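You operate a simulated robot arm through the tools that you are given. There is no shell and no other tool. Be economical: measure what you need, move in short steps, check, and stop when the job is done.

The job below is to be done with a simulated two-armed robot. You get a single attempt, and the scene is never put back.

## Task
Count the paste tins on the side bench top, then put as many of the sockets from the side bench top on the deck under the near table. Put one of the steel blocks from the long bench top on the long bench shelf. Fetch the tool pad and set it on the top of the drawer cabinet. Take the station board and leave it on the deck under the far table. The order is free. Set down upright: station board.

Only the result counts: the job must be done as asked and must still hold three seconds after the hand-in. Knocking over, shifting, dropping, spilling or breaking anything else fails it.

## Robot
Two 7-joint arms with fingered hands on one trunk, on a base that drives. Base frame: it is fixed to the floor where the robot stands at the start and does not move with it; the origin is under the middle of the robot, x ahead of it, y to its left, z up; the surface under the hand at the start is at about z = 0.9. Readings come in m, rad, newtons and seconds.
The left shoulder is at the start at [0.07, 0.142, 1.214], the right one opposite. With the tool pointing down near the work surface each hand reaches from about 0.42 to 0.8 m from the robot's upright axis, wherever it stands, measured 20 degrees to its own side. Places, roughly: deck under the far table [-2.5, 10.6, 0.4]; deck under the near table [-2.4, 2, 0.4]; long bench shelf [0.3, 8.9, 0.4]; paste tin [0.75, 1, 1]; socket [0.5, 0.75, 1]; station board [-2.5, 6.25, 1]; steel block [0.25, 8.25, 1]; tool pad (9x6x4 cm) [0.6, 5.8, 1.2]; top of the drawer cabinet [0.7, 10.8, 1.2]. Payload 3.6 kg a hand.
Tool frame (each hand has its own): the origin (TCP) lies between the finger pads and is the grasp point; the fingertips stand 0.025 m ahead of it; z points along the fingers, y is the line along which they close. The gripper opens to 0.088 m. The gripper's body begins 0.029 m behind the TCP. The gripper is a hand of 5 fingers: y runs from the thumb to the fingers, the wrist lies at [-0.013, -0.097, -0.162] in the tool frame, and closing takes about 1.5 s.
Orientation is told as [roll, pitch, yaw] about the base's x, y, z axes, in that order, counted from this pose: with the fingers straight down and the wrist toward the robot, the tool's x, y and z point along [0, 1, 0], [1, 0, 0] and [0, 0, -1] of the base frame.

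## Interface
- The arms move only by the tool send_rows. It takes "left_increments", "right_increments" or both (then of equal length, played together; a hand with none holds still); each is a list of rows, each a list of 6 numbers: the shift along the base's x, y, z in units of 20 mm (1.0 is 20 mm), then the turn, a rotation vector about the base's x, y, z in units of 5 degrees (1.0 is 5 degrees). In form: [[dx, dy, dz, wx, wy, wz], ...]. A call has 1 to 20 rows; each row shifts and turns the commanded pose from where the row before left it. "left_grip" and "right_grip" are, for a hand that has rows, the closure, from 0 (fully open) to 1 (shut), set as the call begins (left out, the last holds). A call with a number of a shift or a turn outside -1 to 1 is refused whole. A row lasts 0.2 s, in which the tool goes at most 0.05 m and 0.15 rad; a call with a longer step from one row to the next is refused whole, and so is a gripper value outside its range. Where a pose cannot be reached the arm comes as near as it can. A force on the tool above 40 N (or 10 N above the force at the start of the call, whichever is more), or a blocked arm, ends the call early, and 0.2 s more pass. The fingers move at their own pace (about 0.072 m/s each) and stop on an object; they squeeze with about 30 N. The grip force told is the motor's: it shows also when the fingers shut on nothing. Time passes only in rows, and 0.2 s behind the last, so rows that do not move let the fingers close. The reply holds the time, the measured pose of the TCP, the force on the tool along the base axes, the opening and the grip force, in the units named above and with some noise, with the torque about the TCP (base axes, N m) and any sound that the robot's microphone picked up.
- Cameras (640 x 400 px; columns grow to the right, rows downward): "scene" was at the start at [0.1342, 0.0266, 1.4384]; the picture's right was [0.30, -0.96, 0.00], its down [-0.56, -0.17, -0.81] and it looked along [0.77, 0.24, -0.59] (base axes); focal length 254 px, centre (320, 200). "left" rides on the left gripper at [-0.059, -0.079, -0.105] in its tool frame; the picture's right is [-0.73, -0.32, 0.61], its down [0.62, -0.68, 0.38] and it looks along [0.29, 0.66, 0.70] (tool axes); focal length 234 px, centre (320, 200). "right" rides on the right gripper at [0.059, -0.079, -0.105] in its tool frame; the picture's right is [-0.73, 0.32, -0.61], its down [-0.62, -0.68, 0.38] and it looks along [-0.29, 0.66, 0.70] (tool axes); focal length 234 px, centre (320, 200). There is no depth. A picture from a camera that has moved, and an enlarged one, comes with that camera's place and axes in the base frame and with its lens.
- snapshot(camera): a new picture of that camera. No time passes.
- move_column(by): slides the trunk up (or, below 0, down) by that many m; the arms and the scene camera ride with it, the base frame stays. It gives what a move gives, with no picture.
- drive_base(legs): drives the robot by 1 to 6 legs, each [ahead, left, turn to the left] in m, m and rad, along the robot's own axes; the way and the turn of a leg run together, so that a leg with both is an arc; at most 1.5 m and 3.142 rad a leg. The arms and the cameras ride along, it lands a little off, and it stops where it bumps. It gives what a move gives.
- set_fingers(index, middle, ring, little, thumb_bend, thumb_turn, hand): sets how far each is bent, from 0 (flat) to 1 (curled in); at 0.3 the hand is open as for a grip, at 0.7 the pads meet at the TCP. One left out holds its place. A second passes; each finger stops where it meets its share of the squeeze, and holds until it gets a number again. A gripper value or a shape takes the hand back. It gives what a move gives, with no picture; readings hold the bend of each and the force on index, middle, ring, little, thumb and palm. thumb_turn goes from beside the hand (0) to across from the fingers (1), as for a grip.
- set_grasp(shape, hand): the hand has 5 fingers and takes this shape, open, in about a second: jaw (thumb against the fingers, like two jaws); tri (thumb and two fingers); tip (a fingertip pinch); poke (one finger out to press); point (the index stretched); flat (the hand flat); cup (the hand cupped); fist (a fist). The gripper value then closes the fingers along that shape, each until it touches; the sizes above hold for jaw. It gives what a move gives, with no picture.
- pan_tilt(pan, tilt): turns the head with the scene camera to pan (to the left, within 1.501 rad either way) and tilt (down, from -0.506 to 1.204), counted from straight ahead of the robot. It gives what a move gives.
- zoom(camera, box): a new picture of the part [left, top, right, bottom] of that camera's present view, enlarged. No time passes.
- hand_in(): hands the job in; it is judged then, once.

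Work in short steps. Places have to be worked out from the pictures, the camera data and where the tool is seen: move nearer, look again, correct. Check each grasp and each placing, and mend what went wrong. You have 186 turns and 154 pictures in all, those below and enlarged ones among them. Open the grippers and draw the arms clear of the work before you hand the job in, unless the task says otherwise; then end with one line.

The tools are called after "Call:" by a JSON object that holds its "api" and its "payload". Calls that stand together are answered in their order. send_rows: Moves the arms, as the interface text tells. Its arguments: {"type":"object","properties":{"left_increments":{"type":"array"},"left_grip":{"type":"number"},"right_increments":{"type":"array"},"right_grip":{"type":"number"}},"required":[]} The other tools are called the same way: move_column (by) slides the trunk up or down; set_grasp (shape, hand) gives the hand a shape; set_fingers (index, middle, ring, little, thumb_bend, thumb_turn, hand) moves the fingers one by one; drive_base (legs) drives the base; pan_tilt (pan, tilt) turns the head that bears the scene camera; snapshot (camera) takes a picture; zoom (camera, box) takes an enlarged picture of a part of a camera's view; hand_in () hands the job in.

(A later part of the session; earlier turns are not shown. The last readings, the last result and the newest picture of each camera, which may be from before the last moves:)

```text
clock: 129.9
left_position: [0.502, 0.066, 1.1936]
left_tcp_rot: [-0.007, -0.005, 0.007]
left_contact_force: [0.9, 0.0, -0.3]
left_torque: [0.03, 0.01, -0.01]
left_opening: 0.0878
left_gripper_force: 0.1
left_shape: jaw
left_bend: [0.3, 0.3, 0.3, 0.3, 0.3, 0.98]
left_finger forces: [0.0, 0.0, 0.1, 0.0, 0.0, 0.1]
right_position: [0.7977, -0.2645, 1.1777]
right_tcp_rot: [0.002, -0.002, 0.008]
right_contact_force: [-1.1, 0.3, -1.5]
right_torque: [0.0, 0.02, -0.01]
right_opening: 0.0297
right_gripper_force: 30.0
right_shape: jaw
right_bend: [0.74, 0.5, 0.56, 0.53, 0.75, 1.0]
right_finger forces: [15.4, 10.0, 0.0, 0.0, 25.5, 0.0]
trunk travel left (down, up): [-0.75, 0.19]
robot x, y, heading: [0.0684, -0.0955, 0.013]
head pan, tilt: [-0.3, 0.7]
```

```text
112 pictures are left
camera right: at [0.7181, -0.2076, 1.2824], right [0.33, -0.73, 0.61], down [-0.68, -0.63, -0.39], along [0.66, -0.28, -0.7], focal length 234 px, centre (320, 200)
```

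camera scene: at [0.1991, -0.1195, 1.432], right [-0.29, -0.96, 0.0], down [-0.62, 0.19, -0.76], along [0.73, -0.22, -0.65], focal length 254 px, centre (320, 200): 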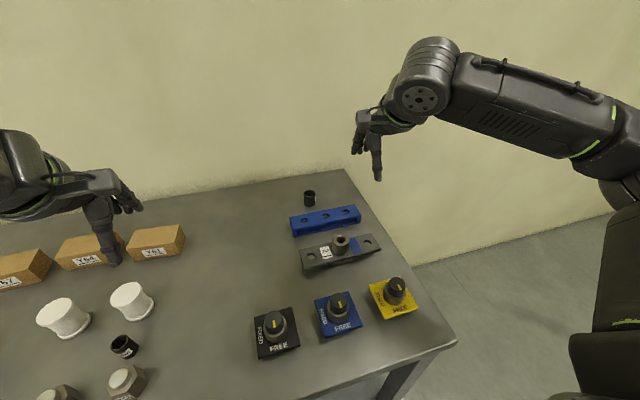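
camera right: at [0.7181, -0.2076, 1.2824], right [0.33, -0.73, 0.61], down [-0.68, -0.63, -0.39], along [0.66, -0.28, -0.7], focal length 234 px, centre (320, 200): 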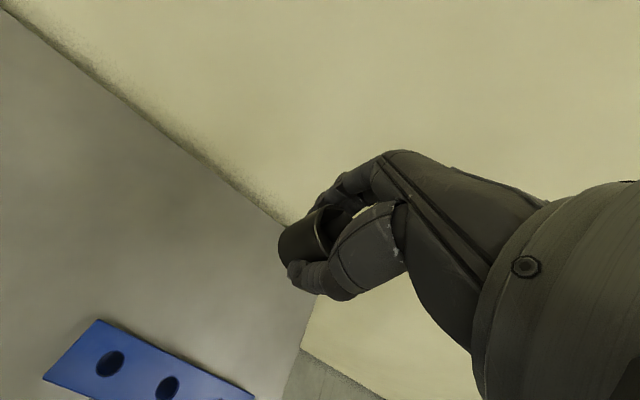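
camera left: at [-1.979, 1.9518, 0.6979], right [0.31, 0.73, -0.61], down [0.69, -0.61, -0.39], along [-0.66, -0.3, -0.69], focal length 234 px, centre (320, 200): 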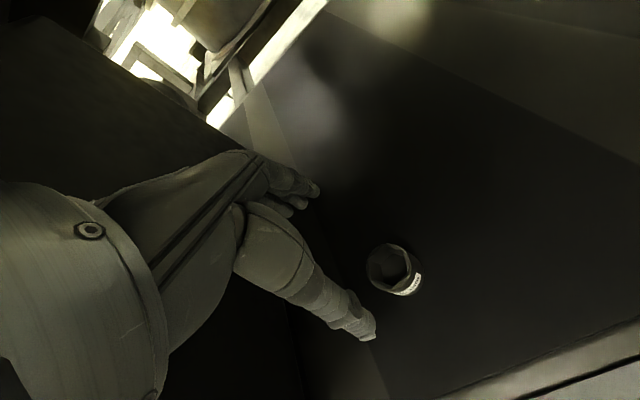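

The third socket is held. I retract, drive back to the near table and lower the trunk as before.

Call:
{"api": "send_rows", "payload": {"right_increments": [[-1, -0.1, 0, 0, 0, 0], [-1, -0.1, 0, 0, 0, 0], [-1, -0.1, 0, 0, 0, 0], [-1, -0.1, 0, 0, 0, 0], [-1, -0.1, 0, 0, 0, 0], [-1, -0.1, 0, 0, 0, 0], [-1, -0.1, 0, 0, 0, 0], [-1, -0.1, 0, 0, 0, 0], [-1, -0.1, 0, 0, 0, 0], [-1, -0.1, 0, 0, 0, 0], [-1, -0.1, 0, 0, 0, 0], [-1, -0.1, 0, 0, 0, 0], [-1, -0.1, 0, 0, 0, 0], [-1, -0.1, 0, 0, 0, 0]]}}

Call:
{"api": "drive_base", "payload": {"legs": [[-1.0, 0, 0], [0, 0, 1.563], [1.4, 0, 0], [0.65, 0, 0], [0, 0, 1.555]]}}

Call:
{"api": "move_column", "payload": {"by": -0.4}}

Call:
{"api": "move_column", "payload": {"by": -0.2}}

Call:
{"api": "pan_tilt", "payload": {"pan": 0.0, "tilt": 0.4}}

Call:
{"api": "snapshot", "payload": {"camera": "scene"}}

```text
clock: 132.9
left_position: [0.5016, 0.066, 1.1941]
left_tcp_rot: [-0.005, -0.006, 0.008]
left_contact_force: [-0.3, 0.5, 0.6]
left_torque: [0.0, 0.01, 0.0]
left_opening: 0.0879
left_gripper_force: 0.1
left_shape: jaw
left_bend: [0.3, 0.3, 0.3, 0.3, 0.3, 0.98]
left_finger forces: [0.1, 0.0, 0.0, 0.1, 0.1, 0.0]
right_position: [0.517, -0.2923, 1.1775]
right_tcp_rot: [0.001, -0.002, 0.007]
right_contact_force: [0.0, -0.3, -1.9]
right_torque: [0.0, 0.03, -0.03]
right_opening: 0.0297
right_gripper_force: 30.0
right_shape: jaw
right_bend: [0.74, 0.5, 0.56, 0.53, 0.75, 1.0]
right_finger forces: [15.4, 10.0, 0.1, 0.0, 25.5, 0.0]
trunk travel left (down, up): [-0.75, 0.19]
robot x, y, heading: [0.0656, -0.094, 0.009]
head pan, tilt: [-0.3, 0.7]
```

```text
clock: 155.4
left_position: [-1.2257, 1.8669, 1.1933]
left_tcp_rot: [-0.005, -0.004, 3.034]
left_contact_force: [1.2, -0.3, 0.9]
left_torque: [-0.01, 0.01, -0.03]
left_opening: 0.088
left_gripper_force: 0.0
left_shape: jaw
left_bend: [0.3, 0.3, 0.3, 0.3, 0.3, 0.98]
left_finger forces: [0.1, 0.0, 0.0, 0.0, 0.1, 0.0]
right_position: [-1.2025, 2.2227, 1.1772]
right_tcp_rot: [0.002, -0.002, 3.037]
right_contact_force: [-0.7, 0.1, -0.8]
right_torque: [-0.03, 0.0, 0.01]
right_opening: 0.0293
right_gripper_force: 30.0
right_shape: jaw
right_bend: [0.74, 0.5, 0.56, 0.53, 0.75, 1.0]
right_finger forces: [15.3, 9.9, 0.1, 0.0, 24.7, 0.1]
trunk travel left (down, up): [-0.75, 0.19]
robot x, y, heading: [-0.7697, 1.9773, 3.037]
head pan, tilt: [-0.3, 0.7]
```

```text
clock: 159.2
left_position: [-1.2247, 1.8651, 0.7934]
left_tcp_rot: [-0.004, -0.006, 3.035]
left_contact_force: [0.3, 0.3, 0.5]
left_torque: [0.01, -0.03, -0.01]
left_opening: 0.088
left_gripper_force: 0.0
left_shape: jaw
left_bend: [0.3, 0.3, 0.3, 0.3, 0.3, 0.98]
left_finger forces: [0.0, 0.0, 0.0, 0.0, 0.0, 0.0]
right_position: [-1.2029, 2.2237, 0.7762]
right_tcp_rot: [0.002, -0.001, 3.037]
right_contact_force: [-0.1, -0.1, -1.1]
right_torque: [0.0, -0.02, 0.01]
right_opening: 0.0292
right_gripper_force: 29.9
right_shape: jaw
right_bend: [0.74, 0.5, 0.56, 0.53, 0.75, 1.0]
right_finger forces: [15.2, 9.9, 0.0, 0.0, 24.8, 0.0]
trunk travel left (down, up): [-0.35, 0.59]
robot x, y, heading: [-0.7714, 1.9775, 3.034]
head pan, tilt: [-0.3, 0.7]
```

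```text
clock: 161.4
left_position: [-1.2264, 1.8657, 0.5939]
left_tcp_rot: [-0.006, -0.004, 3.034]
left_contact_force: [-0.2, -0.6, -0.5]
left_torque: [0.03, 0.01, 0.03]
left_opening: 0.0877
left_gripper_force: 0.1
left_shape: jaw
left_bend: [0.3, 0.3, 0.3, 0.3, 0.3, 0.98]
left_finger forces: [0.0, 0.0, 0.0, 0.0, 0.0, 0.1]
right_position: [-1.2026, 2.2231, 0.5766]
right_tcp_rot: [0.002, -0.001, 3.038]
right_contact_force: [0.6, 0.9, -1.8]
right_torque: [-0.03, 0.02, -0.01]
right_opening: 0.0294
right_gripper_force: 30.1
right_shape: jaw
right_bend: [0.74, 0.5, 0.56, 0.53, 0.75, 1.0]
right_finger forces: [15.2, 9.9, 0.1, 0.0, 24.7, 0.0]
trunk travel left (down, up): [-0.15, 0.79]
robot x, y, heading: [-0.7753, 1.9801, 3.042]
head pan, tilt: [-0.3, 0.7]
```

```text
clock: 162.2
left_position: [-1.2263, 1.8668, 0.5937]
left_tcp_rot: [-0.006, -0.006, 3.035]
left_contact_force: [-0.8, 0.3, -0.2]
left_torque: [-0.01, -0.02, 0.01]
left_opening: 0.088
left_gripper_force: 0.2
left_shape: jaw
left_bend: [0.3, 0.3, 0.3, 0.3, 0.3, 0.98]
left_finger forces: [0.0, 0.0, 0.0, 0.0, 0.0, 0.0]
right_position: [-1.2028, 2.224, 0.5759]
right_tcp_rot: [0.001, -0.002, 3.037]
right_contact_force: [-0.5, 0.4, -0.5]
right_torque: [0.0, 0.02, 0.01]
right_opening: 0.0294
right_gripper_force: 30.0
right_shape: jaw
right_bend: [0.74, 0.5, 0.56, 0.53, 0.75, 1.0]
right_finger forces: [15.2, 9.9, 0.0, 0.0, 24.7, 0.1]
trunk travel left (down, up): [-0.15, 0.79]
robot x, y, heading: [-0.7742, 1.9792, 3.035]
head pan, tilt: [0.0, 0.4]
```

```text
111 pictures are left
camera scene: at [-0.9158, 1.9933, 0.859], right [0.1, 0.99, 0.0], down [0.39, -0.04, -0.92], along [-0.92, 0.1, -0.39], focal length 254 px, centre (320, 200)
```

scene: 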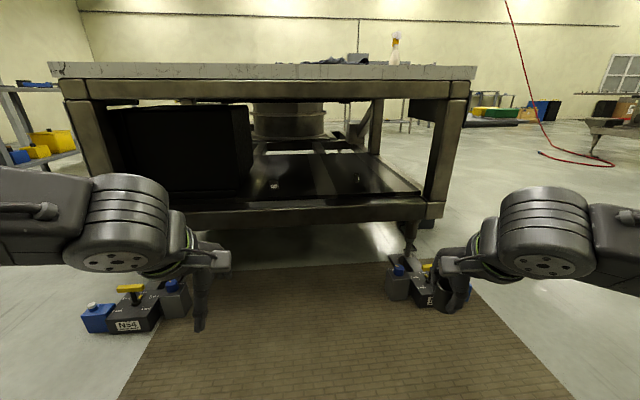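

Sockets are standing. I straighten and drive in, then look.

Call:
{"api": "drive_base", "payload": {"legs": [[0, 0, 0.106], [0.65, 0, 0]]}}

Call:
{"api": "snapshot", "payload": {"camera": "scene"}}

```text
clock: 166.3
left_position: [-1.8484, 1.8122, 0.5948]
left_tcp_rot: [-0.004, -0.004, -3.136]
left_contact_force: [0.1, -0.1, -0.1]
left_torque: [-0.01, 0.0, 0.0]
left_opening: 0.0881
left_gripper_force: 0.1
left_shape: jaw
left_bend: [0.3, 0.3, 0.3, 0.3, 0.3, 0.98]
left_finger forces: [0.0, 0.0, 0.1, 0.1, 0.0, 0.1]
right_position: [-1.8649, 2.1693, 0.5777]
right_tcp_rot: [0.003, -0.003, -3.136]
right_contact_force: [-0.7, -0.7, -0.3]
right_torque: [0.02, 0.0, 0.01]
right_opening: 0.0295
right_gripper_force: 30.1
right_shape: jaw
right_bend: [0.74, 0.5, 0.56, 0.53, 0.75, 1.0]
right_finger forces: [15.2, 9.8, 0.0, 0.0, 24.8, 0.0]
trunk travel left (down, up): [-0.15, 0.79]
robot x, y, heading: [-1.4136, 1.9768, -3.128]
head pan, tilt: [0.0, 0.4]
```

```text
110 pictures are left
camera scene: at [-1.555, 1.9742, 0.862], right [-0.01, 1.0, 0.0], down [0.39, 0.0, -0.92], along [-0.92, -0.01, -0.39], focal length 254 px, centre (320, 200)
```

scene: 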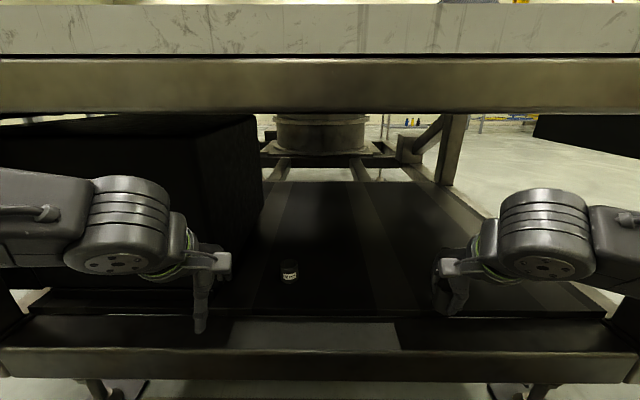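

I extend the right hand to a free spot between the two placed sockets, (-2.08, 2.10), and lower to just above the deck.

Call:
{"api": "send_rows", "payload": {"right_increments": [[-0.98, -0.31, 0, 0, 0, 0], [-0.98, -0.31, 0, 0, 0, 0], [-0.98, -0.31, 0, 0, 0, 0], [-0.98, -0.31, 0, 0, 0, 0], [-0.98, -0.31, 0, 0, 0, 0], [-0.98, -0.31, 0, 0, 0, 0], [-0.98, -0.31, 0, 0, 0, 0], [-0.98, -0.31, 0, 0, 0, 0], [-0.98, -0.31, 0, 0, 0, 0], [-0.98, -0.31, 0, 0, 0, 0], [-0.98, -0.31, 0, 0, 0, 0], [0, 0, -1, 0, 0, 0], [0, 0, -1, 0, 0, 0], [0, 0, -1, 0, 0, 0], [0, 0, -1, 0, 0, 0], [0, 0, -0.6, 0, 0, 0]]}}

Call:
{"api": "snapshot", "payload": {"camera": "right"}}

Call:
{"api": "snapshot", "payload": {"camera": "scene"}}

```text
clock: 169.7
left_position: [-1.8487, 1.8115, 0.5926]
left_tcp_rot: [-0.006, -0.004, -3.135]
left_contact_force: [0.0, -0.1, -0.3]
left_torque: [-0.03, 0.03, 0.02]
left_opening: 0.0879
left_gripper_force: 0.1
left_shape: jaw
left_bend: [0.3, 0.3, 0.3, 0.3, 0.3, 0.98]
left_finger forces: [0.1, 0.1, 0.0, 0.0, 0.0, 0.0]
right_position: [-2.0812, 2.1032, 0.4838]
right_tcp_rot: [0.002, -0.002, -3.134]
right_contact_force: [0.6, -0.1, -1.5]
right_torque: [0.04, 0.01, 0.0]
right_opening: 0.0293
right_gripper_force: 30.0
right_shape: jaw
right_bend: [0.74, 0.5, 0.56, 0.53, 0.75, 1.0]
right_finger forces: [15.1, 10.1, 0.1, 0.0, 24.8, 0.0]
trunk travel left (down, up): [-0.15, 0.79]
robot x, y, heading: [-1.4144, 1.9732, -3.132]
head pan, tilt: [0.0, 0.4]
```

```text
109 pictures are left
camera right: at [-2.0014, 2.0438, 0.5889], right [-0.33, 0.73, 0.61], down [0.68, 0.63, -0.39], along [-0.66, 0.28, -0.7], focal length 234 px, centre (320, 200)
```

right: 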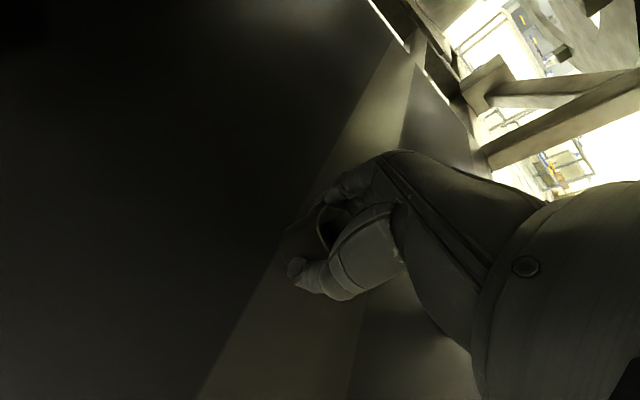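

```text
108 pictures are left
camera scene: at [-1.5551, 1.9742, 0.862], right [-0.01, 1.0, 0.0], down [0.39, 0.0, -0.92], along [-0.92, -0.01, -0.39], focal length 254 px, centre (320, 200)
```

scene: 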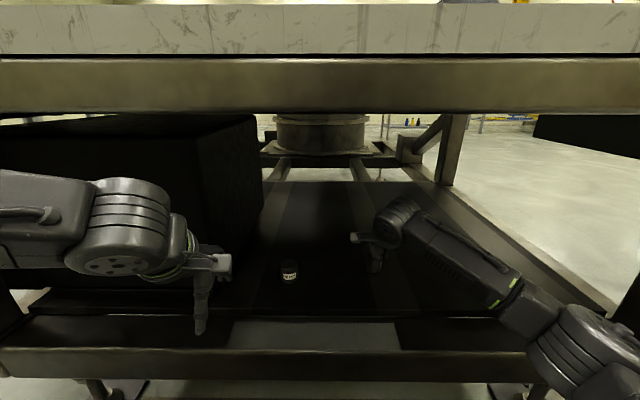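

I lower the last ~1.5 cm to contact, then open.

Call:
{"api": "send_rows", "payload": {"right_increments": [[0, 0, -0.3, 0, 0, 0], [0, 0, -0.3, 0, 0, 0], [0, 0, -0.2, 0, 0, 0]]}}

Call:
{"api": "send_rows", "payload": {"right_increments": [[0, 0, 0, 0, 0, 0], [0, 0, 0, 0, 0, 0], [0, 0, 0, 0, 0, 0], [0, 0, 0, 0, 0, 0], [0, 0, 0, 0, 0, 0], [0, 0, 0, 0, 0, 0]], "right_grip": 0}}

Call:
{"api": "send_rows", "payload": {"right_increments": [[0, 0, 0.3, 0, 0, 0], [0, 0, 0.6, 0, 0, 0], [0, 0, 1, 0, 0, 0], [0, 0, 1, 0, 0, 0], [0, 0, 1, 0, 0, 0], [0, 0, 1, 0, 0, 0], [0, 0, 1, 0, 0, 0]]}}

Call:
{"api": "snapshot", "payload": {"camera": "right"}}

```text
clock: 170.5
left_position: [-1.8462, 1.8122, 0.5937]
left_tcp_rot: [-0.006, -0.008, -3.134]
left_contact_force: [0.7, 0.8, 0.0]
left_torque: [-0.01, -0.01, 0.0]
left_opening: 0.0877
left_gripper_force: 0.0
left_shape: jaw
left_bend: [0.3, 0.3, 0.3, 0.3, 0.3, 0.98]
left_finger forces: [0.1, 0.0, 0.0, 0.1, 0.1, 0.1]
right_position: [-2.0811, 2.1019, 0.4722]
right_tcp_rot: [0.002, -0.007, -3.135]
right_contact_force: [-1.5, 0.7, 17.1]
right_torque: [0.05, 0.19, 0.02]
right_opening: 0.0298
right_gripper_force: 29.8
right_shape: jaw
right_bend: [0.74, 0.5, 0.56, 0.53, 0.76, 1.0]
right_finger forces: [16.4, 11.5, 0.3, 0.1, 27.1, 0.0]
trunk travel left (down, up): [-0.15, 0.79]
robot x, y, heading: [-1.4144, 1.9727, -3.132]
head pan, tilt: [0.0, 0.4]
```

```text
clock: 171.9
left_position: [-1.8483, 1.8112, 0.5941]
left_tcp_rot: [-0.005, -0.005, -3.133]
left_contact_force: [-0.3, 0.2, 0.2]
left_torque: [-0.01, -0.01, 0.0]
left_opening: 0.0877
left_gripper_force: 0.0
left_shape: jaw
left_bend: [0.3, 0.3, 0.3, 0.3, 0.3, 0.98]
left_finger forces: [0.1, 0.1, 0.0, 0.1, 0.0, 0.0]
right_position: [-2.0808, 2.1017, 0.4674]
right_tcp_rot: [0.002, -0.003, -3.135]
right_contact_force: [-0.5, 0.0, -0.3]
right_torque: [-0.01, -0.01, 0.0]
right_opening: 0.0877
right_gripper_force: 0.1
right_shape: jaw
right_bend: [0.3, 0.3, 0.3, 0.3, 0.3, 0.98]
right_finger forces: [0.0, 0.1, 0.0, 0.0, 0.1, 0.0]
trunk travel left (down, up): [-0.15, 0.79]
robot x, y, heading: [-1.4122, 1.9704, -3.136]
head pan, tilt: [0.0, 0.4]
```

```text
clock: 173.5
left_position: [-1.8485, 1.8119, 0.5934]
left_tcp_rot: [-0.005, -0.004, -3.134]
left_contact_force: [0.2, 0.3, 0.9]
left_torque: [0.0, 0.01, 0.03]
left_opening: 0.0878
left_gripper_force: 0.0
left_shape: jaw
left_bend: [0.3, 0.3, 0.3, 0.3, 0.3, 0.98]
left_finger forces: [0.1, 0.1, 0.0, 0.0, 0.0, 0.0]
right_position: [-2.0807, 2.1032, 0.5883]
right_tcp_rot: [0.002, -0.002, -3.134]
right_contact_force: [0.1, -1.0, -0.5]
right_torque: [-0.01, -0.02, -0.04]
right_opening: 0.0877
right_gripper_force: 0.1
right_shape: jaw
right_bend: [0.3, 0.3, 0.3, 0.3, 0.3, 0.98]
right_finger forces: [0.1, 0.0, 0.1, 0.0, 0.1, 0.0]
trunk travel left (down, up): [-0.15, 0.79]
robot x, y, heading: [-1.4104, 1.9769, -3.129]
head pan, tilt: [0.0, 0.4]
```

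```text
107 pictures are left
camera right: at [-2.0017, 2.0446, 0.6927], right [-0.33, 0.73, 0.61], down [0.68, 0.63, -0.39], along [-0.66, 0.28, -0.7], focal length 234 px, centre (320, 200)
```

right: 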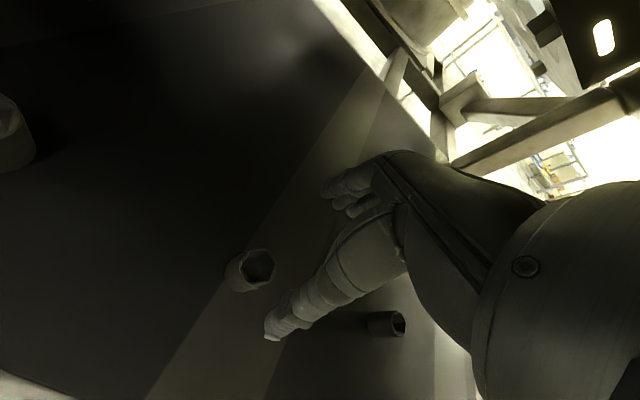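

All three sockets stand upright on the deck. I retract the right hand, confirm by the scene camera, back off and raise the trunk.

Call:
{"api": "send_rows", "payload": {"right_increments": [[1, 0.2, 0, 0, 0, 0], [1, 0.2, 0, 0, 0, 0], [1, 0.2, 0, 0, 0, 0], [1, 0.2, 0, 0, 0, 0], [1, 0.2, 0, 0, 0, 0], [1, 0.2, 0, 0, 0, 0], [1, 0.2, 0, 0, 0, 0], [1, 0.2, 0, 0, 0, 0], [1, 0.2, 0, 0, 0, 0], [1, 0.2, 0, 0, 0, 0], [1, 0.2, 0, 0, 0, 0]]}}

Call:
{"api": "snapshot", "payload": {"camera": "scene"}}

Call:
{"api": "drive_base", "payload": {"legs": [[-0.6, 0, 0]]}}

Call:
{"api": "move_column", "payload": {"by": 0.4}}

Call:
{"api": "move_column", "payload": {"by": 0.2}}

```text
clock: 175.9
left_position: [-1.8485, 1.8122, 0.5945]
left_tcp_rot: [-0.005, -0.008, -3.136]
left_contact_force: [-0.1, 0.4, -0.9]
left_torque: [-0.01, 0.01, 0.01]
left_opening: 0.0877
left_gripper_force: 0.1
left_shape: jaw
left_bend: [0.3, 0.3, 0.3, 0.3, 0.3, 0.98]
left_finger forces: [0.0, 0.0, 0.0, 0.0, 0.0, 0.0]
right_position: [-1.8631, 2.1468, 0.5856]
right_tcp_rot: [0.004, -0.001, -3.134]
right_contact_force: [-0.7, 0.5, 0.4]
right_torque: [-0.02, -0.03, -0.01]
right_opening: 0.0878
right_gripper_force: 0.1
right_shape: jaw
right_bend: [0.3, 0.3, 0.3, 0.3, 0.3, 0.98]
right_finger forces: [0.0, 0.0, 0.1, 0.1, 0.1, 0.0]
trunk travel left (down, up): [-0.15, 0.79]
robot x, y, heading: [-1.4124, 1.9731, -3.129]
head pan, tilt: [0.0, 0.4]
```

```text
106 pictures are left
camera scene: at [-1.5548, 1.9742, 0.8621], right [-0.01, 1.0, 0.0], down [0.39, 0.0, -0.92], along [-0.92, -0.01, -0.39], focal length 254 px, centre (320, 200)
```

scene: 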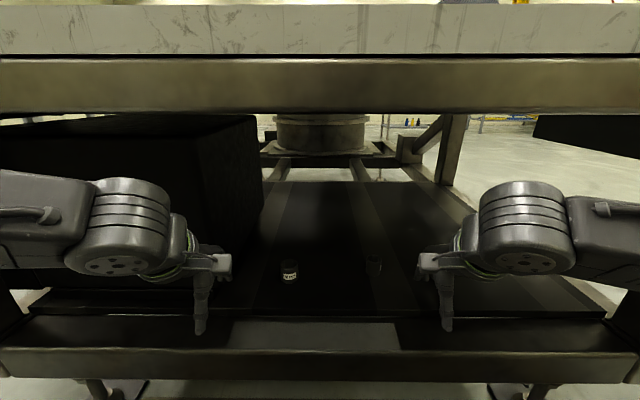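

```text
clock: 179.3
left_position: [-1.2448, 1.8157, 0.5913]
left_tcp_rot: [-0.006, -0.006, -3.125]
left_contact_force: [0.3, -0.6, 0.4]
left_torque: [0.0, -0.02, -0.03]
left_opening: 0.0879
left_gripper_force: 0.1
left_shape: jaw
left_bend: [0.3, 0.3, 0.3, 0.3, 0.3, 0.98]
left_finger forces: [0.1, 0.0, 0.0, 0.0, 0.0, 0.1]
right_position: [-1.262, 2.1503, 0.5841]
right_tcp_rot: [0.001, -0.001, -3.126]
right_contact_force: [1.2, 0.3, 0.1]
right_torque: [0.0, 0.04, -0.01]
right_opening: 0.0875
right_gripper_force: 0.1
right_shape: jaw
right_bend: [0.3, 0.3, 0.3, 0.3, 0.3, 0.98]
right_finger forces: [0.0, 0.0, 0.0, 0.1, 0.0, 0.0]
trunk travel left (down, up): [-0.15, 0.79]
robot x, y, heading: [-0.8093, 1.9827, -3.127]
head pan, tilt: [0.0, 0.4]
```

```text
clock: 183.2
left_position: [-1.2446, 1.8157, 0.9931]
left_tcp_rot: [-0.005, -0.004, -3.125]
left_contact_force: [-0.6, -1.3, -0.3]
left_torque: [-0.02, 0.02, 0.01]
left_opening: 0.088
left_gripper_force: 0.0
left_shape: jaw
left_bend: [0.3, 0.3, 0.3, 0.3, 0.3, 0.98]
left_finger forces: [0.0, 0.0, 0.0, 0.1, 0.1, 0.0]
right_position: [-1.2612, 2.1507, 0.9847]
right_tcp_rot: [0.003, -0.001, -3.125]
right_contact_force: [0.3, -0.2, -1.0]
right_torque: [0.01, 0.03, -0.01]
right_opening: 0.0876
right_gripper_force: 0.0
right_shape: jaw
right_bend: [0.3, 0.3, 0.3, 0.3, 0.3, 0.98]
right_finger forces: [0.0, 0.1, 0.0, 0.0, 0.0, 0.0]
trunk travel left (down, up): [-0.55, 0.39]
robot x, y, heading: [-0.8118, 1.9794, -3.126]
head pan, tilt: [0.0, 0.4]
```

```text
clock: 185.3
left_position: [-1.2448, 1.8152, 1.1925]
left_tcp_rot: [-0.006, -0.004, -3.127]
left_contact_force: [-1.0, -0.2, -0.7]
left_torque: [0.04, -0.01, 0.01]
left_opening: 0.0878
left_gripper_force: 0.0
left_shape: jaw
left_bend: [0.3, 0.3, 0.3, 0.3, 0.3, 0.98]
left_finger forces: [0.0, 0.1, 0.0, 0.1, 0.0, 0.0]
right_position: [-1.2625, 2.1498, 1.1855]
right_tcp_rot: [0.001, -0.001, -3.126]
right_contact_force: [-0.1, -0.3, -0.7]
right_torque: [0.0, -0.03, -0.01]
right_opening: 0.0879
right_gripper_force: 0.1
right_shape: jaw
right_bend: [0.3, 0.3, 0.3, 0.3, 0.3, 0.98]
right_finger forces: [0.0, 0.1, 0.1, 0.0, 0.1, 0.0]
trunk travel left (down, up): [-0.75, 0.19]
robot x, y, heading: [-0.8105, 1.9848, -3.128]
head pan, tilt: [0.0, 0.4]
```

Near-table part is done. I turn to face down the aisle (+y) and look.

Call:
{"api": "drive_base", "payload": {"legs": [[0, 0, -1.585]]}}

Call:
{"api": "pan_tilt", "payload": {"pan": 0.0, "tilt": 0.15}}

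Call:
{"api": "snapshot", "payload": {"camera": "scene"}}

```text
clock: 189.6
left_position: [-0.9752, 2.4179, 1.1927]
left_tcp_rot: [-0.006, -0.005, 1.586]
left_contact_force: [0.3, -0.2, -0.3]
left_torque: [0.0, 0.01, 0.01]
left_opening: 0.0877
left_gripper_force: 0.1
left_shape: jaw
left_bend: [0.3, 0.3, 0.3, 0.3, 0.3, 0.98]
left_finger forces: [0.1, 0.0, 0.0, 0.1, 0.0, 0.0]
right_position: [-0.6402, 2.4334, 1.1862]
right_tcp_rot: [0.004, -0.001, 1.584]
right_contact_force: [0.0, -0.1, 0.1]
right_torque: [0.02, 0.01, 0.0]
right_opening: 0.0878
right_gripper_force: 0.1
right_shape: jaw
right_bend: [0.3, 0.3, 0.3, 0.3, 0.3, 0.98]
right_finger forces: [0.0, 0.1, 0.1, 0.0, 0.1, 0.0]
trunk travel left (down, up): [-0.75, 0.19]
robot x, y, heading: [-0.8096, 1.9842, 1.591]
head pan, tilt: [0.0, 0.4]
```

```text
clock: 190.3
left_position: [-0.9767, 2.4175, 1.1922]
left_tcp_rot: [-0.005, -0.005, 1.584]
left_contact_force: [-0.4, 1.2, -0.2]
left_torque: [-0.03, 0.0, 0.02]
left_opening: 0.0879
left_gripper_force: 0.0
left_shape: jaw
left_bend: [0.3, 0.3, 0.3, 0.3, 0.3, 0.98]
left_finger forces: [0.0, 0.0, 0.0, 0.0, 0.0, 0.1]
right_position: [-0.6414, 2.4346, 1.185]
right_tcp_rot: [0.004, -0.001, 1.585]
right_contact_force: [0.7, -0.1, 0.2]
right_torque: [0.03, 0.0, -0.01]
right_opening: 0.0877
right_gripper_force: 0.0
right_shape: jaw
right_bend: [0.3, 0.3, 0.3, 0.3, 0.3, 0.98]
right_finger forces: [0.0, 0.0, 0.0, 0.0, 0.0, 0.0]
trunk travel left (down, up): [-0.75, 0.19]
robot x, y, heading: [-0.8118, 1.984, 1.591]
head pan, tilt: [0.0, 0.15]
```

```text
105 pictures are left
camera scene: at [-0.8117, 2.126, 1.4822], right [1.0, 0.02, 0.0], down [0.0, -0.15, -0.99], along [-0.02, 0.99, -0.15], focal length 254 px, centre (320, 200)
```

scene: 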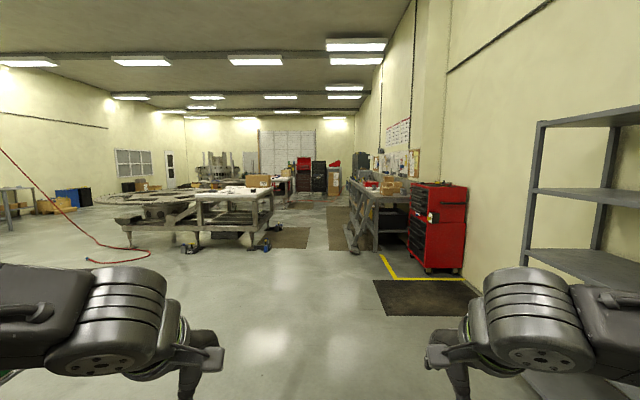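

A red cabinet stands at right near y ≈ 6 and the middle table at left. The aisle is clear, so I drive up level with the cabinet and turn toward it.

Call:
{"api": "drive_base", "payload": {"legs": [[1.4, 0, -0.02], [1.4, 0, 0], [0.98, 0, 0], [0, 0, -1.57]]}}

Call:
{"api": "pan_tilt", "payload": {"pan": 0.0, "tilt": 0.3}}

Call:
{"api": "snapshot", "payload": {"camera": "scene"}}

```text
clock: 212.3
left_position: [-0.5042, 5.9438, 1.1923]
left_tcp_rot: [-0.005, -0.007, 0.063]
left_contact_force: [0.2, 0.0, 0.6]
left_torque: [-0.02, -0.02, 0.0]
left_opening: 0.0879
left_gripper_force: 0.1
left_shape: jaw
left_bend: [0.3, 0.3, 0.3, 0.3, 0.3, 0.98]
left_finger forces: [0.0, 0.0, 0.1, 0.0, 0.0, 0.0]
right_position: [-0.4709, 5.6119, 1.1847]
right_tcp_rot: [0.001, -0.001, 0.065]
right_contact_force: [0.0, 0.8, 0.8]
right_torque: [0.0, -0.01, 0.01]
right_opening: 0.088
right_gripper_force: 0.0
right_shape: jaw
right_bend: [0.3, 0.3, 0.3, 0.3, 0.3, 0.98]
right_finger forces: [0.0, 0.0, 0.0, 0.0, 0.0, 0.1]
trunk travel left (down, up): [-0.75, 0.19]
robot x, y, heading: [-0.9285, 5.7564, 0.063]
head pan, tilt: [0.0, 0.15]
```

```text
clock: 213.1
left_position: [-0.5042, 5.9444, 1.1916]
left_tcp_rot: [-0.005, -0.004, 0.064]
left_contact_force: [0.9, -0.2, 0.2]
left_torque: [0.03, 0.0, 0.0]
left_opening: 0.0878
left_gripper_force: 0.1
left_shape: jaw
left_bend: [0.3, 0.3, 0.3, 0.3, 0.3, 0.98]
left_finger forces: [0.1, 0.1, 0.0, 0.0, 0.1, 0.0]
right_position: [-0.4711, 5.6115, 1.1852]
right_tcp_rot: [0.003, -0.002, 0.065]
right_contact_force: [-1.0, 0.6, 0.6]
right_torque: [0.03, 0.01, 0.01]
right_opening: 0.088
right_gripper_force: 0.1
right_shape: jaw
right_bend: [0.3, 0.3, 0.3, 0.3, 0.3, 0.98]
right_finger forces: [0.1, 0.1, 0.0, 0.0, 0.1, 0.1]
trunk travel left (down, up): [-0.75, 0.19]
robot x, y, heading: [-0.9332, 5.7597, 0.061]
head pan, tilt: [0.0, 0.3]
```

```text
104 pictures are left
camera scene: at [-0.7869, 5.7672, 1.4684], right [0.07, -1.0, 0.0], down [-0.29, -0.02, -0.96], along [0.95, 0.06, -0.3], focal length 254 px, centre (320, 200)
```

scene: 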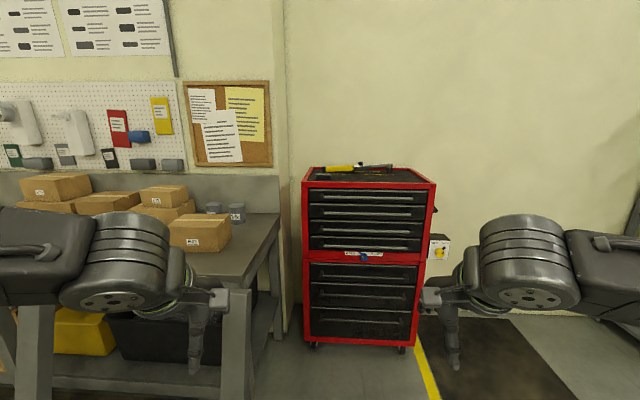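

The red cabinet is ahead with something on top. I zoom on its top.

Call:
{"api": "zoom", "payload": {"camera": "scene", "box": [290, 140, 470, 280]}}

```text
2.86 times, centred on (380, 210) of scene
camera zoom: at [-0.7869, 5.7672, 1.4684], right [0.07, -1.0, 0.0], down [-0.29, -0.02, -0.96], along [0.95, 0.06, -0.3], focal length 724 px, centre (149, 171)
```

zoom: 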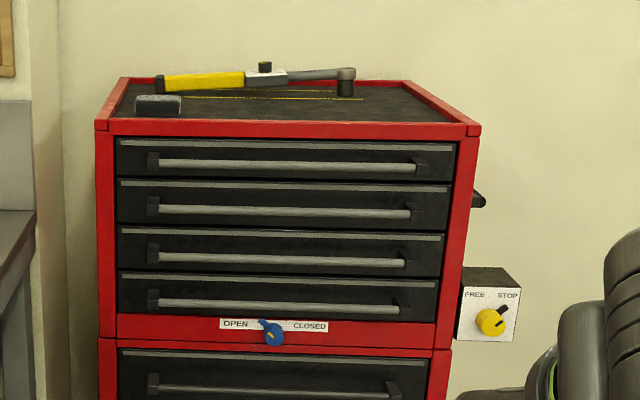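

The tool pad is the small grey-black block at the left front of the cabinet top, at roughly (0.6, 5.84, 1.16), with a wrench well behind it. The bench corner at left comes to about (-0.05, 6.09), so I come in at y ≈ 5.65 with the trunk raised and use the left hand.

Call:
{"api": "move_column", "payload": {"by": 0.18}}

Call:
{"api": "drive_base", "payload": {"legs": [[0, 0, -0.061], [0, -0.12, 0], [0.78, 0, 0]]}}

Call:
{"api": "pan_tilt", "payload": {"pan": 0.2, "tilt": 0.6}}

Call:
{"api": "snapshot", "payload": {"camera": "scene"}}

Call:
{"api": "snapshot", "payload": {"camera": "left"}}

```text
clock: 215.1
left_position: [-0.5033, 5.9443, 1.3728]
left_tcp_rot: [-0.003, -0.005, 0.064]
left_contact_force: [0.4, -0.4, 0.4]
left_torque: [0.02, -0.01, 0.02]
left_opening: 0.0878
left_gripper_force: 0.1
left_shape: jaw
left_bend: [0.3, 0.3, 0.3, 0.3, 0.3, 0.98]
left_finger forces: [0.1, 0.0, 0.0, 0.0, 0.0, 0.0]
right_position: [-0.4702, 5.6112, 1.3645]
right_tcp_rot: [0.001, -0.002, 0.065]
right_contact_force: [-0.3, 0.0, -0.1]
right_torque: [0.01, -0.02, 0.02]
right_opening: 0.0879
right_gripper_force: 0.0
right_shape: jaw
right_bend: [0.3, 0.3, 0.3, 0.3, 0.3, 0.98]
right_finger forces: [0.1, 0.1, 0.1, 0.0, 0.0, 0.0]
trunk travel left (down, up): [-0.93, 0.01]
robot x, y, heading: [-0.9312, 5.7569, 0.063]
head pan, tilt: [0.0, 0.3]
```

```text
clock: 220.5
left_position: [0.2892, 5.8016, 1.3738]
left_tcp_rot: [-0.006, -0.007, 0.002]
left_contact_force: [-0.1, 0.4, -0.5]
left_torque: [0.0, -0.01, 0.02]
left_opening: 0.088
left_gripper_force: 0.2
left_shape: jaw
left_bend: [0.3, 0.3, 0.3, 0.3, 0.3, 0.98]
left_finger forces: [0.0, 0.0, 0.1, 0.0, 0.0, 0.0]
right_position: [0.3018, 5.4675, 1.3656]
right_tcp_rot: [0.001, -0.001, 0.001]
right_contact_force: [0.2, -0.5, 0.3]
right_torque: [0.02, 0.02, 0.0]
right_opening: 0.0879
right_gripper_force: 0.1
right_shape: jaw
right_bend: [0.3, 0.3, 0.3, 0.3, 0.3, 0.98]
right_finger forces: [0.0, 0.0, 0.0, 0.1, 0.1, 0.1]
trunk travel left (down, up): [-0.93, 0.01]
robot x, y, heading: [-0.1453, 5.6427, 0.001]
head pan, tilt: [0.0, 0.3]
```

```text
clock: 221.3
left_position: [0.2906, 5.802, 1.3724]
left_tcp_rot: [-0.005, -0.005, 0.0]
left_contact_force: [-0.2, -0.5, -0.5]
left_torque: [0.01, -0.03, -0.02]
left_opening: 0.0879
left_gripper_force: 0.1
left_shape: jaw
left_bend: [0.3, 0.3, 0.3, 0.3, 0.3, 0.98]
left_finger forces: [0.0, 0.0, 0.0, 0.1, 0.0, 0.1]
right_position: [0.3029, 5.467, 1.365]
right_tcp_rot: [0.001, -0.003, 0.002]
right_contact_force: [0.3, -1.0, -0.3]
right_torque: [-0.01, -0.01, -0.03]
right_opening: 0.0876
right_gripper_force: 0.0
right_shape: jaw
right_bend: [0.3, 0.3, 0.3, 0.3, 0.3, 0.98]
right_finger forces: [0.1, 0.1, 0.0, 0.1, 0.1, 0.0]
trunk travel left (down, up): [-0.93, 0.01]
robot x, y, heading: [-0.1474, 5.6412, 0.005]
head pan, tilt: [0.201, 0.6]
```

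```text
102 pictures are left
camera scene: at [-0.0094, 5.6598, 1.6209], right [0.2, -0.98, 0.0], down [-0.55, -0.11, -0.83], along [0.81, 0.17, -0.56], focal length 254 px, centre (320, 200)
```

scene: 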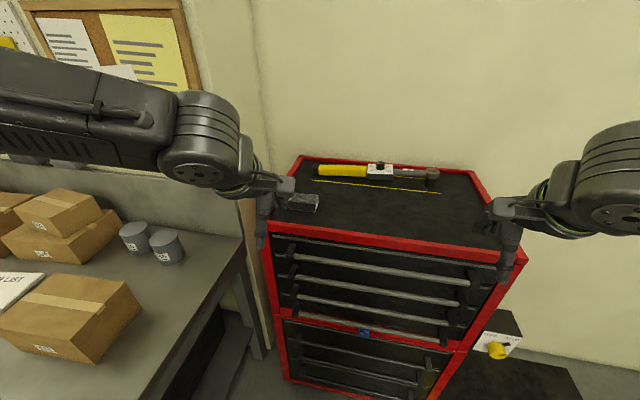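

```text
101 pictures are left
camera left: at [0.2107, 5.7435, 1.4761], right [-0.32, -0.73, -0.61], down [-0.68, 0.62, -0.39], along [0.66, 0.29, -0.69], focal length 234 px, centre (320, 200)
```

left: 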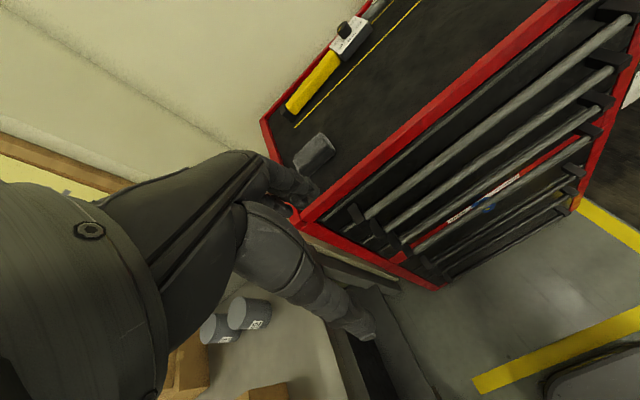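

The pad's centre triangulates to about (0.605, 5.84) with its top near z 1.185. I drive 0.1 m closer and move the left hand above it.

Call:
{"api": "drive_base", "payload": {"legs": [[0.1, 0, 0]]}}

Call:
{"api": "send_rows", "payload": {"left_increments": [[0.95, 0.11, -0.36, 0, 0, 0], [0.95, 0.11, -0.36, 0, 0, 0], [0.95, 0.11, -0.36, 0, 0, 0], [0.95, 0.11, -0.36, 0, 0, 0], [0.95, 0.11, -0.36, 0, 0, 0], [0.95, 0.11, -0.36, 0, 0, 0], [0.95, 0.11, -0.36, 0, 0, 0], [0.95, 0.11, -0.36, 0, 0, 0], [0.95, 0.11, -0.36, 0, 0, 0], [0.95, 0.11, -0.36, 0, 0, 0], [0.95, 0.11, -0.36, 0, 0, 0]]}}

Call:
{"api": "snapshot", "payload": {"camera": "left"}}

Call:
{"api": "snapshot", "payload": {"camera": "scene"}}

```text
clock: 222.5
left_position: [0.3797, 5.8028, 1.3761]
left_tcp_rot: [-0.005, -0.012, 0.002]
left_contact_force: [-0.6, -0.5, -0.2]
left_torque: [-0.02, -0.02, 0.02]
left_opening: 0.0875
left_gripper_force: 0.1
left_shape: jaw
left_bend: [0.3, 0.3, 0.3, 0.3, 0.3, 0.98]
left_finger forces: [0.1, 0.0, 0.0, 0.0, 0.0, 0.1]
right_position: [0.3918, 5.4671, 1.368]
right_tcp_rot: [0.001, -0.008, 0.003]
right_contact_force: [-0.1, 0.4, -0.2]
right_torque: [0.03, 0.01, 0.0]
right_opening: 0.0876
right_gripper_force: 0.1
right_shape: jaw
right_bend: [0.3, 0.3, 0.3, 0.3, 0.3, 0.98]
right_finger forces: [0.1, 0.0, 0.0, 0.0, 0.0, 0.1]
trunk travel left (down, up): [-0.93, 0.01]
robot x, y, heading: [-0.0499, 5.6395, 0.005]
head pan, tilt: [0.201, 0.6]
```

```text
clock: 224.9
left_position: [0.5963, 5.828, 1.2914]
left_tcp_rot: [-0.004, -0.005, 0.003]
left_contact_force: [0.4, -0.3, -0.1]
left_torque: [-0.01, -0.01, -0.02]
left_opening: 0.0879
left_gripper_force: 0.0
left_shape: jaw
left_bend: [0.3, 0.3, 0.3, 0.3, 0.3, 0.98]
left_finger forces: [0.0, 0.0, 0.1, 0.0, 0.1, 0.1]
right_position: [0.4021, 5.4678, 1.364]
right_tcp_rot: [0.002, 0.001, 0.004]
right_contact_force: [0.5, 0.7, -1.1]
right_torque: [0.0, -0.02, -0.02]
right_opening: 0.0878
right_gripper_force: 0.0
right_shape: jaw
right_bend: [0.3, 0.3, 0.3, 0.3, 0.3, 0.98]
right_finger forces: [0.0, 0.1, 0.0, 0.0, 0.0, 0.0]
trunk travel left (down, up): [-0.93, 0.01]
robot x, y, heading: [-0.0488, 5.6451, 0.003]
head pan, tilt: [0.201, 0.6]
```

```text
100 pictures are left
camera left: at [0.518, 5.7691, 1.395], right [-0.32, -0.73, -0.61], down [-0.68, 0.62, -0.39], along [0.66, 0.29, -0.69], focal length 234 px, centre (320, 200)
```

left: 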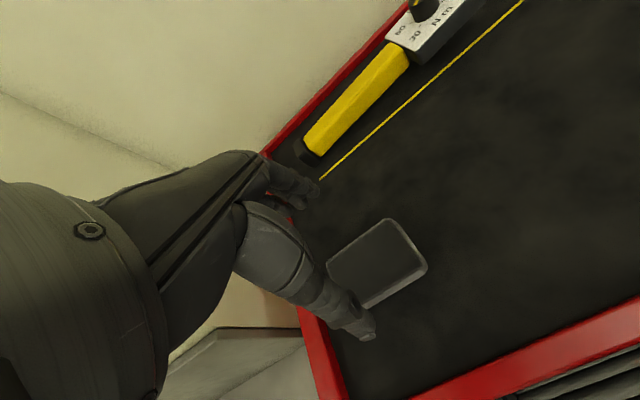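

```text
99 pictures are left
camera scene: at [0.0892, 5.6606, 1.6207], right [0.2, -0.98, 0.0], down [-0.55, -0.12, -0.82], along [0.81, 0.17, -0.57], focal length 254 px, centre (320, 200)
```

scene: 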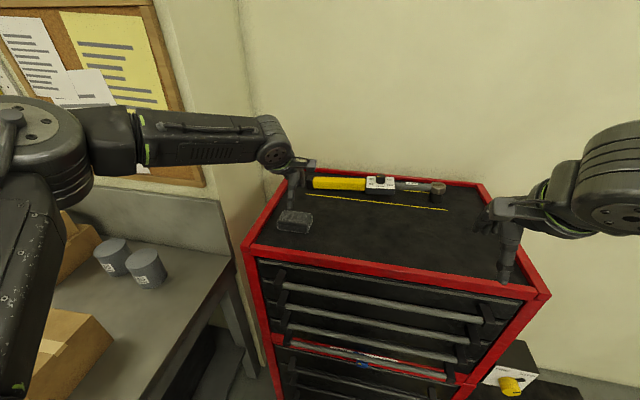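

Pad top spans x 0.582–0.640, y 5.80–5.875. I centre over it and descend to z ≈ 1.19.

Call:
{"api": "send_rows", "payload": {"left_increments": [[0.3, 0, -0.8, 0, 0, 0], [0.3, 0, -0.8, 0, 0, 0], [0.1, 0, -1, 0, 0, 0], [0, 0, -1, 0, 0, 0], [0, 0, -1, 0, 0, 0], [0, 0, -0.5, 0, 0, 0]]}}

Call:
{"api": "snapshot", "payload": {"camera": "left"}}

Call:
{"api": "zoom", "payload": {"camera": "scene", "box": [230, 140, 380, 260]}}

```text
clock: 226.3
left_position: [0.5898, 5.8382, 1.1982]
left_tcp_rot: [-0.007, -0.006, 0.001]
left_contact_force: [1.2, -0.6, 2.9]
left_torque: [-0.04, -0.11, -0.03]
left_opening: 0.0879
left_gripper_force: 0.2
left_shape: jaw
left_bend: [0.29, 0.3, 0.3, 0.3, 0.3, 0.98]
left_finger forces: [2.5, 0.0, 0.0, 0.0, 0.1, 0.1]
left hand out of reach, approached as far as the arm can: row 3, 4, 5, 6
right_position: [0.401, 5.4672, 1.3648]
right_tcp_rot: [0.004, -0.002, 0.003]
right_contact_force: [-0.4, 0.7, 0.4]
right_torque: [0.01, 0.01, -0.05]
right_opening: 0.0878
right_gripper_force: 0.0
right_shape: jaw
right_bend: [0.3, 0.3, 0.3, 0.3, 0.3, 0.98]
right_finger forces: [0.0, 0.1, 0.0, 0.0, 0.0, 0.0]
trunk travel left (down, up): [-0.93, 0.01]
robot x, y, heading: [-0.053, 5.6404, 0.001]
head pan, tilt: [0.201, 0.6]
```

```text
98 pictures are left
camera left: at [0.5097, 5.7808, 1.3029], right [-0.32, -0.73, -0.61], down [-0.68, 0.62, -0.39], along [0.66, 0.29, -0.69], focal length 234 px, centre (320, 200)
```

left: 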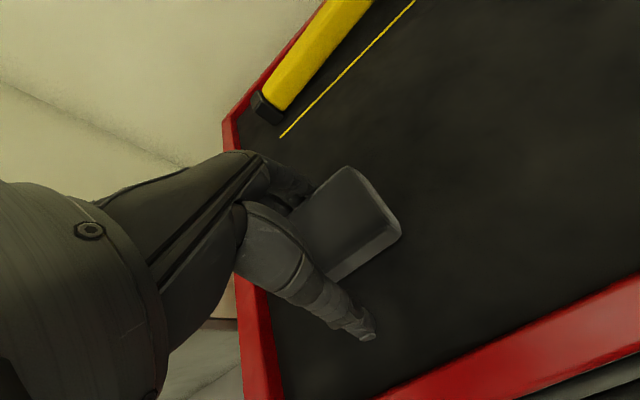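

```text
3.33 times, centred on (305, 200) of scene
camera zoom: at [0.0881, 5.6602, 1.6208], right [0.2, -0.98, 0.0], down [-0.55, -0.11, -0.82], along [0.81, 0.17, -0.57], focal length 845 px, centre (370, 200)
```

zoom: 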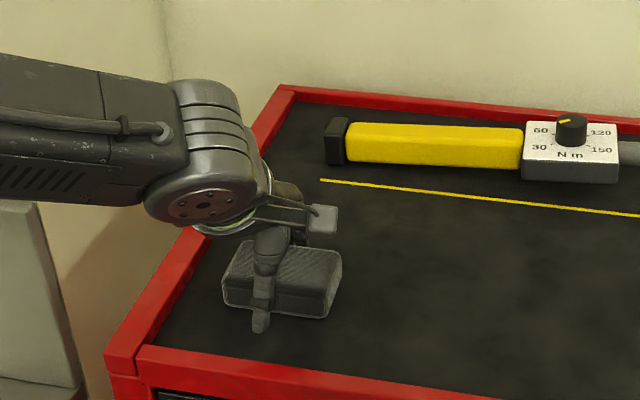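

The left arm ran short of reach and a finger is touching the pad top. I raise the hand, drive 8 cm closer and retry.

Call:
{"api": "send_rows", "payload": {"left_increments": [[0, 0, 1, 0, 0, 0], [0, 0, 1, 0, 0, 0], [0, 0, 1, 0, 0, 0], [0, 0, 1, 0, 0, 0], [0, 0, 1, 0, 0, 0]]}}

Call:
{"api": "drive_base", "payload": {"legs": [[0.09, -0.03, 0]]}}

Call:
{"api": "snapshot", "payload": {"camera": "left"}}

```text
clock: 227.5
left_position: [0.5895, 5.839, 1.3016]
left_tcp_rot: [-0.007, -0.007, 0.002]
left_contact_force: [0.1, 0.2, 0.7]
left_torque: [0.0, 0.01, 0.01]
left_opening: 0.0879
left_gripper_force: 0.0
left_shape: jaw
left_bend: [0.3, 0.3, 0.3, 0.3, 0.3, 0.98]
left_finger forces: [0.0, 0.0, 0.0, 0.0, 0.0, 0.0]
right_position: [0.3995, 5.4678, 1.3649]
right_tcp_rot: [0.003, -0.002, 0.003]
right_contact_force: [0.9, -0.1, 0.5]
right_torque: [-0.02, 0.02, -0.03]
right_opening: 0.0876
right_gripper_force: 0.0
right_shape: jaw
right_bend: [0.3, 0.3, 0.3, 0.3, 0.3, 0.98]
right_finger forces: [0.1, 0.0, 0.0, 0.0, 0.0, 0.0]
trunk travel left (down, up): [-0.93, 0.01]
robot x, y, heading: [-0.0505, 5.6422, 0.002]
head pan, tilt: [0.201, 0.6]
```

```text
clock: 228.6
left_position: [0.6727, 5.8137, 1.3045]
left_tcp_rot: [-0.008, -0.011, 0.002]
left_contact_force: [0.5, 0.0, -0.8]
left_torque: [-0.02, -0.04, -0.01]
left_opening: 0.088
left_gripper_force: 0.0
left_shape: jaw
left_bend: [0.3, 0.3, 0.3, 0.3, 0.3, 0.98]
left_finger forces: [0.0, 0.0, 0.0, 0.0, 0.0, 0.1]
right_position: [0.4843, 5.4419, 1.368]
right_tcp_rot: [0.0, -0.007, 0.005]
right_contact_force: [-0.6, 0.0, 0.1]
right_torque: [-0.04, 0.0, -0.05]
right_opening: 0.0876
right_gripper_force: 0.0
right_shape: jaw
right_bend: [0.3, 0.3, 0.3, 0.3, 0.3, 0.98]
right_finger forces: [0.0, 0.0, 0.0, 0.1, 0.1, 0.1]
trunk travel left (down, up): [-0.93, 0.01]
robot x, y, heading: [0.0421, 5.6148, 0.008]
head pan, tilt: [0.201, 0.6]
```

```text
96 pictures are left
camera left: at [0.5931, 5.7555, 1.4084], right [-0.31, -0.73, -0.61], down [-0.68, 0.62, -0.4], along [0.66, 0.29, -0.69], focal length 234 px, centre (320, 200)
```

left: 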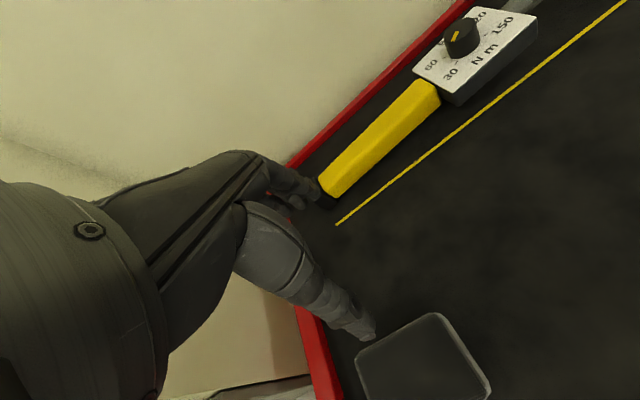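

I shift back over the pad, to about (0.605, 5.828), and re-measure before descending.

Call:
{"api": "send_rows", "payload": {"left_increments": [[-0.85, 0.18, -0.2, 0, 0, 0], [-0.85, 0.18, -0.2, 0, 0, 0], [-0.85, 0.18, -0.2, 0, 0, 0], [-0.85, 0.18, -0.2, 0, 0, 0]]}}

Call:
{"api": "snapshot", "payload": {"camera": "left"}}

```text
clock: 229.6
left_position: [0.6132, 5.8245, 1.2847]
left_tcp_rot: [-0.005, -0.004, 0.005]
left_contact_force: [-0.9, 0.5, 0.3]
left_torque: [-0.02, -0.01, 0.02]
left_opening: 0.088
left_gripper_force: 0.0
left_shape: jaw
left_bend: [0.3, 0.3, 0.3, 0.3, 0.3, 0.98]
left_finger forces: [0.0, 0.0, 0.1, 0.1, 0.0, 0.1]
right_position: [0.4913, 5.4391, 1.3641]
right_tcp_rot: [0.004, -0.002, 0.006]
right_contact_force: [-0.1, 0.2, -0.2]
right_torque: [0.02, 0.0, -0.02]
right_opening: 0.0879
right_gripper_force: 0.1
right_shape: jaw
right_bend: [0.3, 0.3, 0.3, 0.3, 0.3, 0.98]
right_finger forces: [0.0, 0.1, 0.1, 0.0, 0.0, 0.0]
trunk travel left (down, up): [-0.93, 0.01]
robot x, y, heading: [0.0418, 5.6137, 0.004]
head pan, tilt: [0.201, 0.6]
```

```text
95 pictures are left
camera left: at [0.5328, 5.7666, 1.3894], right [-0.32, -0.73, -0.61], down [-0.68, 0.62, -0.39], along [0.66, 0.29, -0.69], focal length 234 px, centre (320, 200)
```

left: 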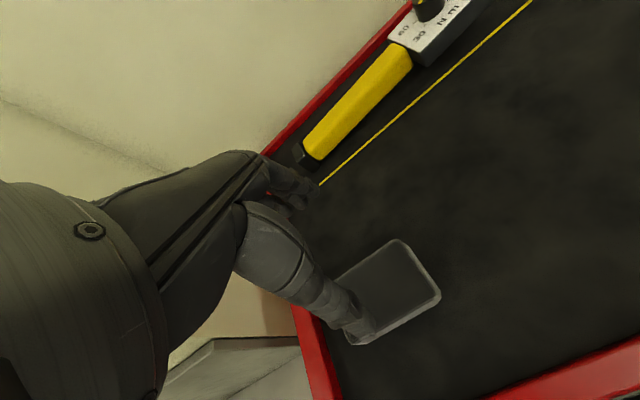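

The pad's centre now reads (0.594, 5.832) in the present readings. I shift back 18 mm and descend to z ≈ 1.20.

Call:
{"api": "send_rows", "payload": {"left_increments": [[-0.45, 0.05, -0.2, 0, 0, 0], [-0.45, 0.05, -0.4, 0, 0, 0], [0, 0, -0.9, 0, 0, 0], [0, 0, -0.9, 0, 0, 0], [0, 0, -0.9, 0, 0, 0], [0, 0, -0.9, 0, 0, 0]]}}

Call:
{"api": "snapshot", "payload": {"camera": "left"}}

Call:
{"api": "zoom", "payload": {"camera": "scene", "box": [200, 140, 350, 260]}}

```text
clock: 231.0
left_position: [0.5941, 5.8283, 1.2018]
left_tcp_rot: [-0.006, -0.008, 0.003]
left_contact_force: [0.1, 0.3, 0.5]
left_torque: [0.04, 0.0, 0.02]
left_opening: 0.0879
left_gripper_force: 0.0
left_shape: jaw
left_bend: [0.3, 0.3, 0.3, 0.3, 0.3, 0.98]
left_finger forces: [0.0, 0.0, 0.0, 0.1, 0.0, 0.0]
right_position: [0.491, 5.439, 1.3638]
right_tcp_rot: [0.0, -0.003, 0.005]
right_contact_force: [0.9, -0.7, 0.9]
right_torque: [0.03, 0.01, 0.01]
right_opening: 0.0879
right_gripper_force: 0.1
right_shape: jaw
right_bend: [0.3, 0.3, 0.3, 0.3, 0.3, 0.98]
right_finger forces: [0.0, 0.0, 0.0, 0.0, 0.0, 0.1]
trunk travel left (down, up): [-0.93, 0.01]
robot x, y, heading: [0.0391, 5.6119, 0.006]
head pan, tilt: [0.201, 0.6]
```

```text
94 pictures are left
camera left: at [0.5141, 5.7706, 1.3053], right [-0.32, -0.73, -0.61], down [-0.68, 0.62, -0.39], along [0.66, 0.29, -0.69], focal length 234 px, centre (320, 200)
```

left: 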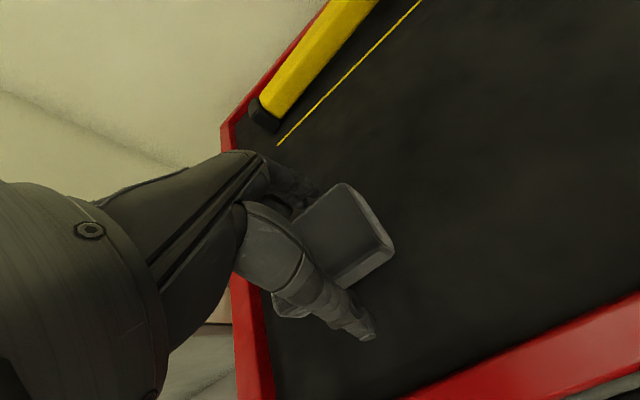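

```text
3.33 times, centred on (275, 200) of scene
camera zoom: at [0.1787, 5.6315, 1.6208], right [0.2, -0.98, 0.0], down [-0.55, -0.12, -0.82], along [0.81, 0.17, -0.57], focal length 845 px, centre (470, 200)
```

zoom: 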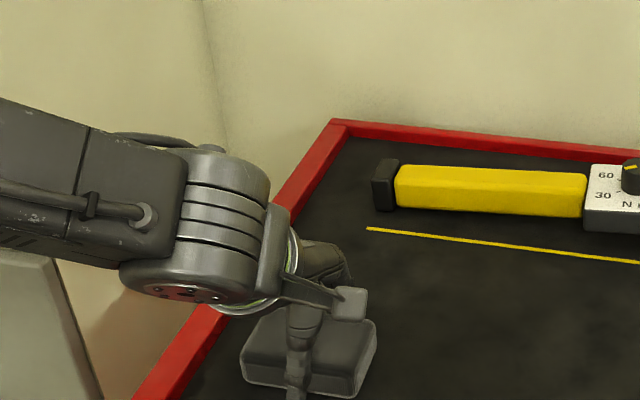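

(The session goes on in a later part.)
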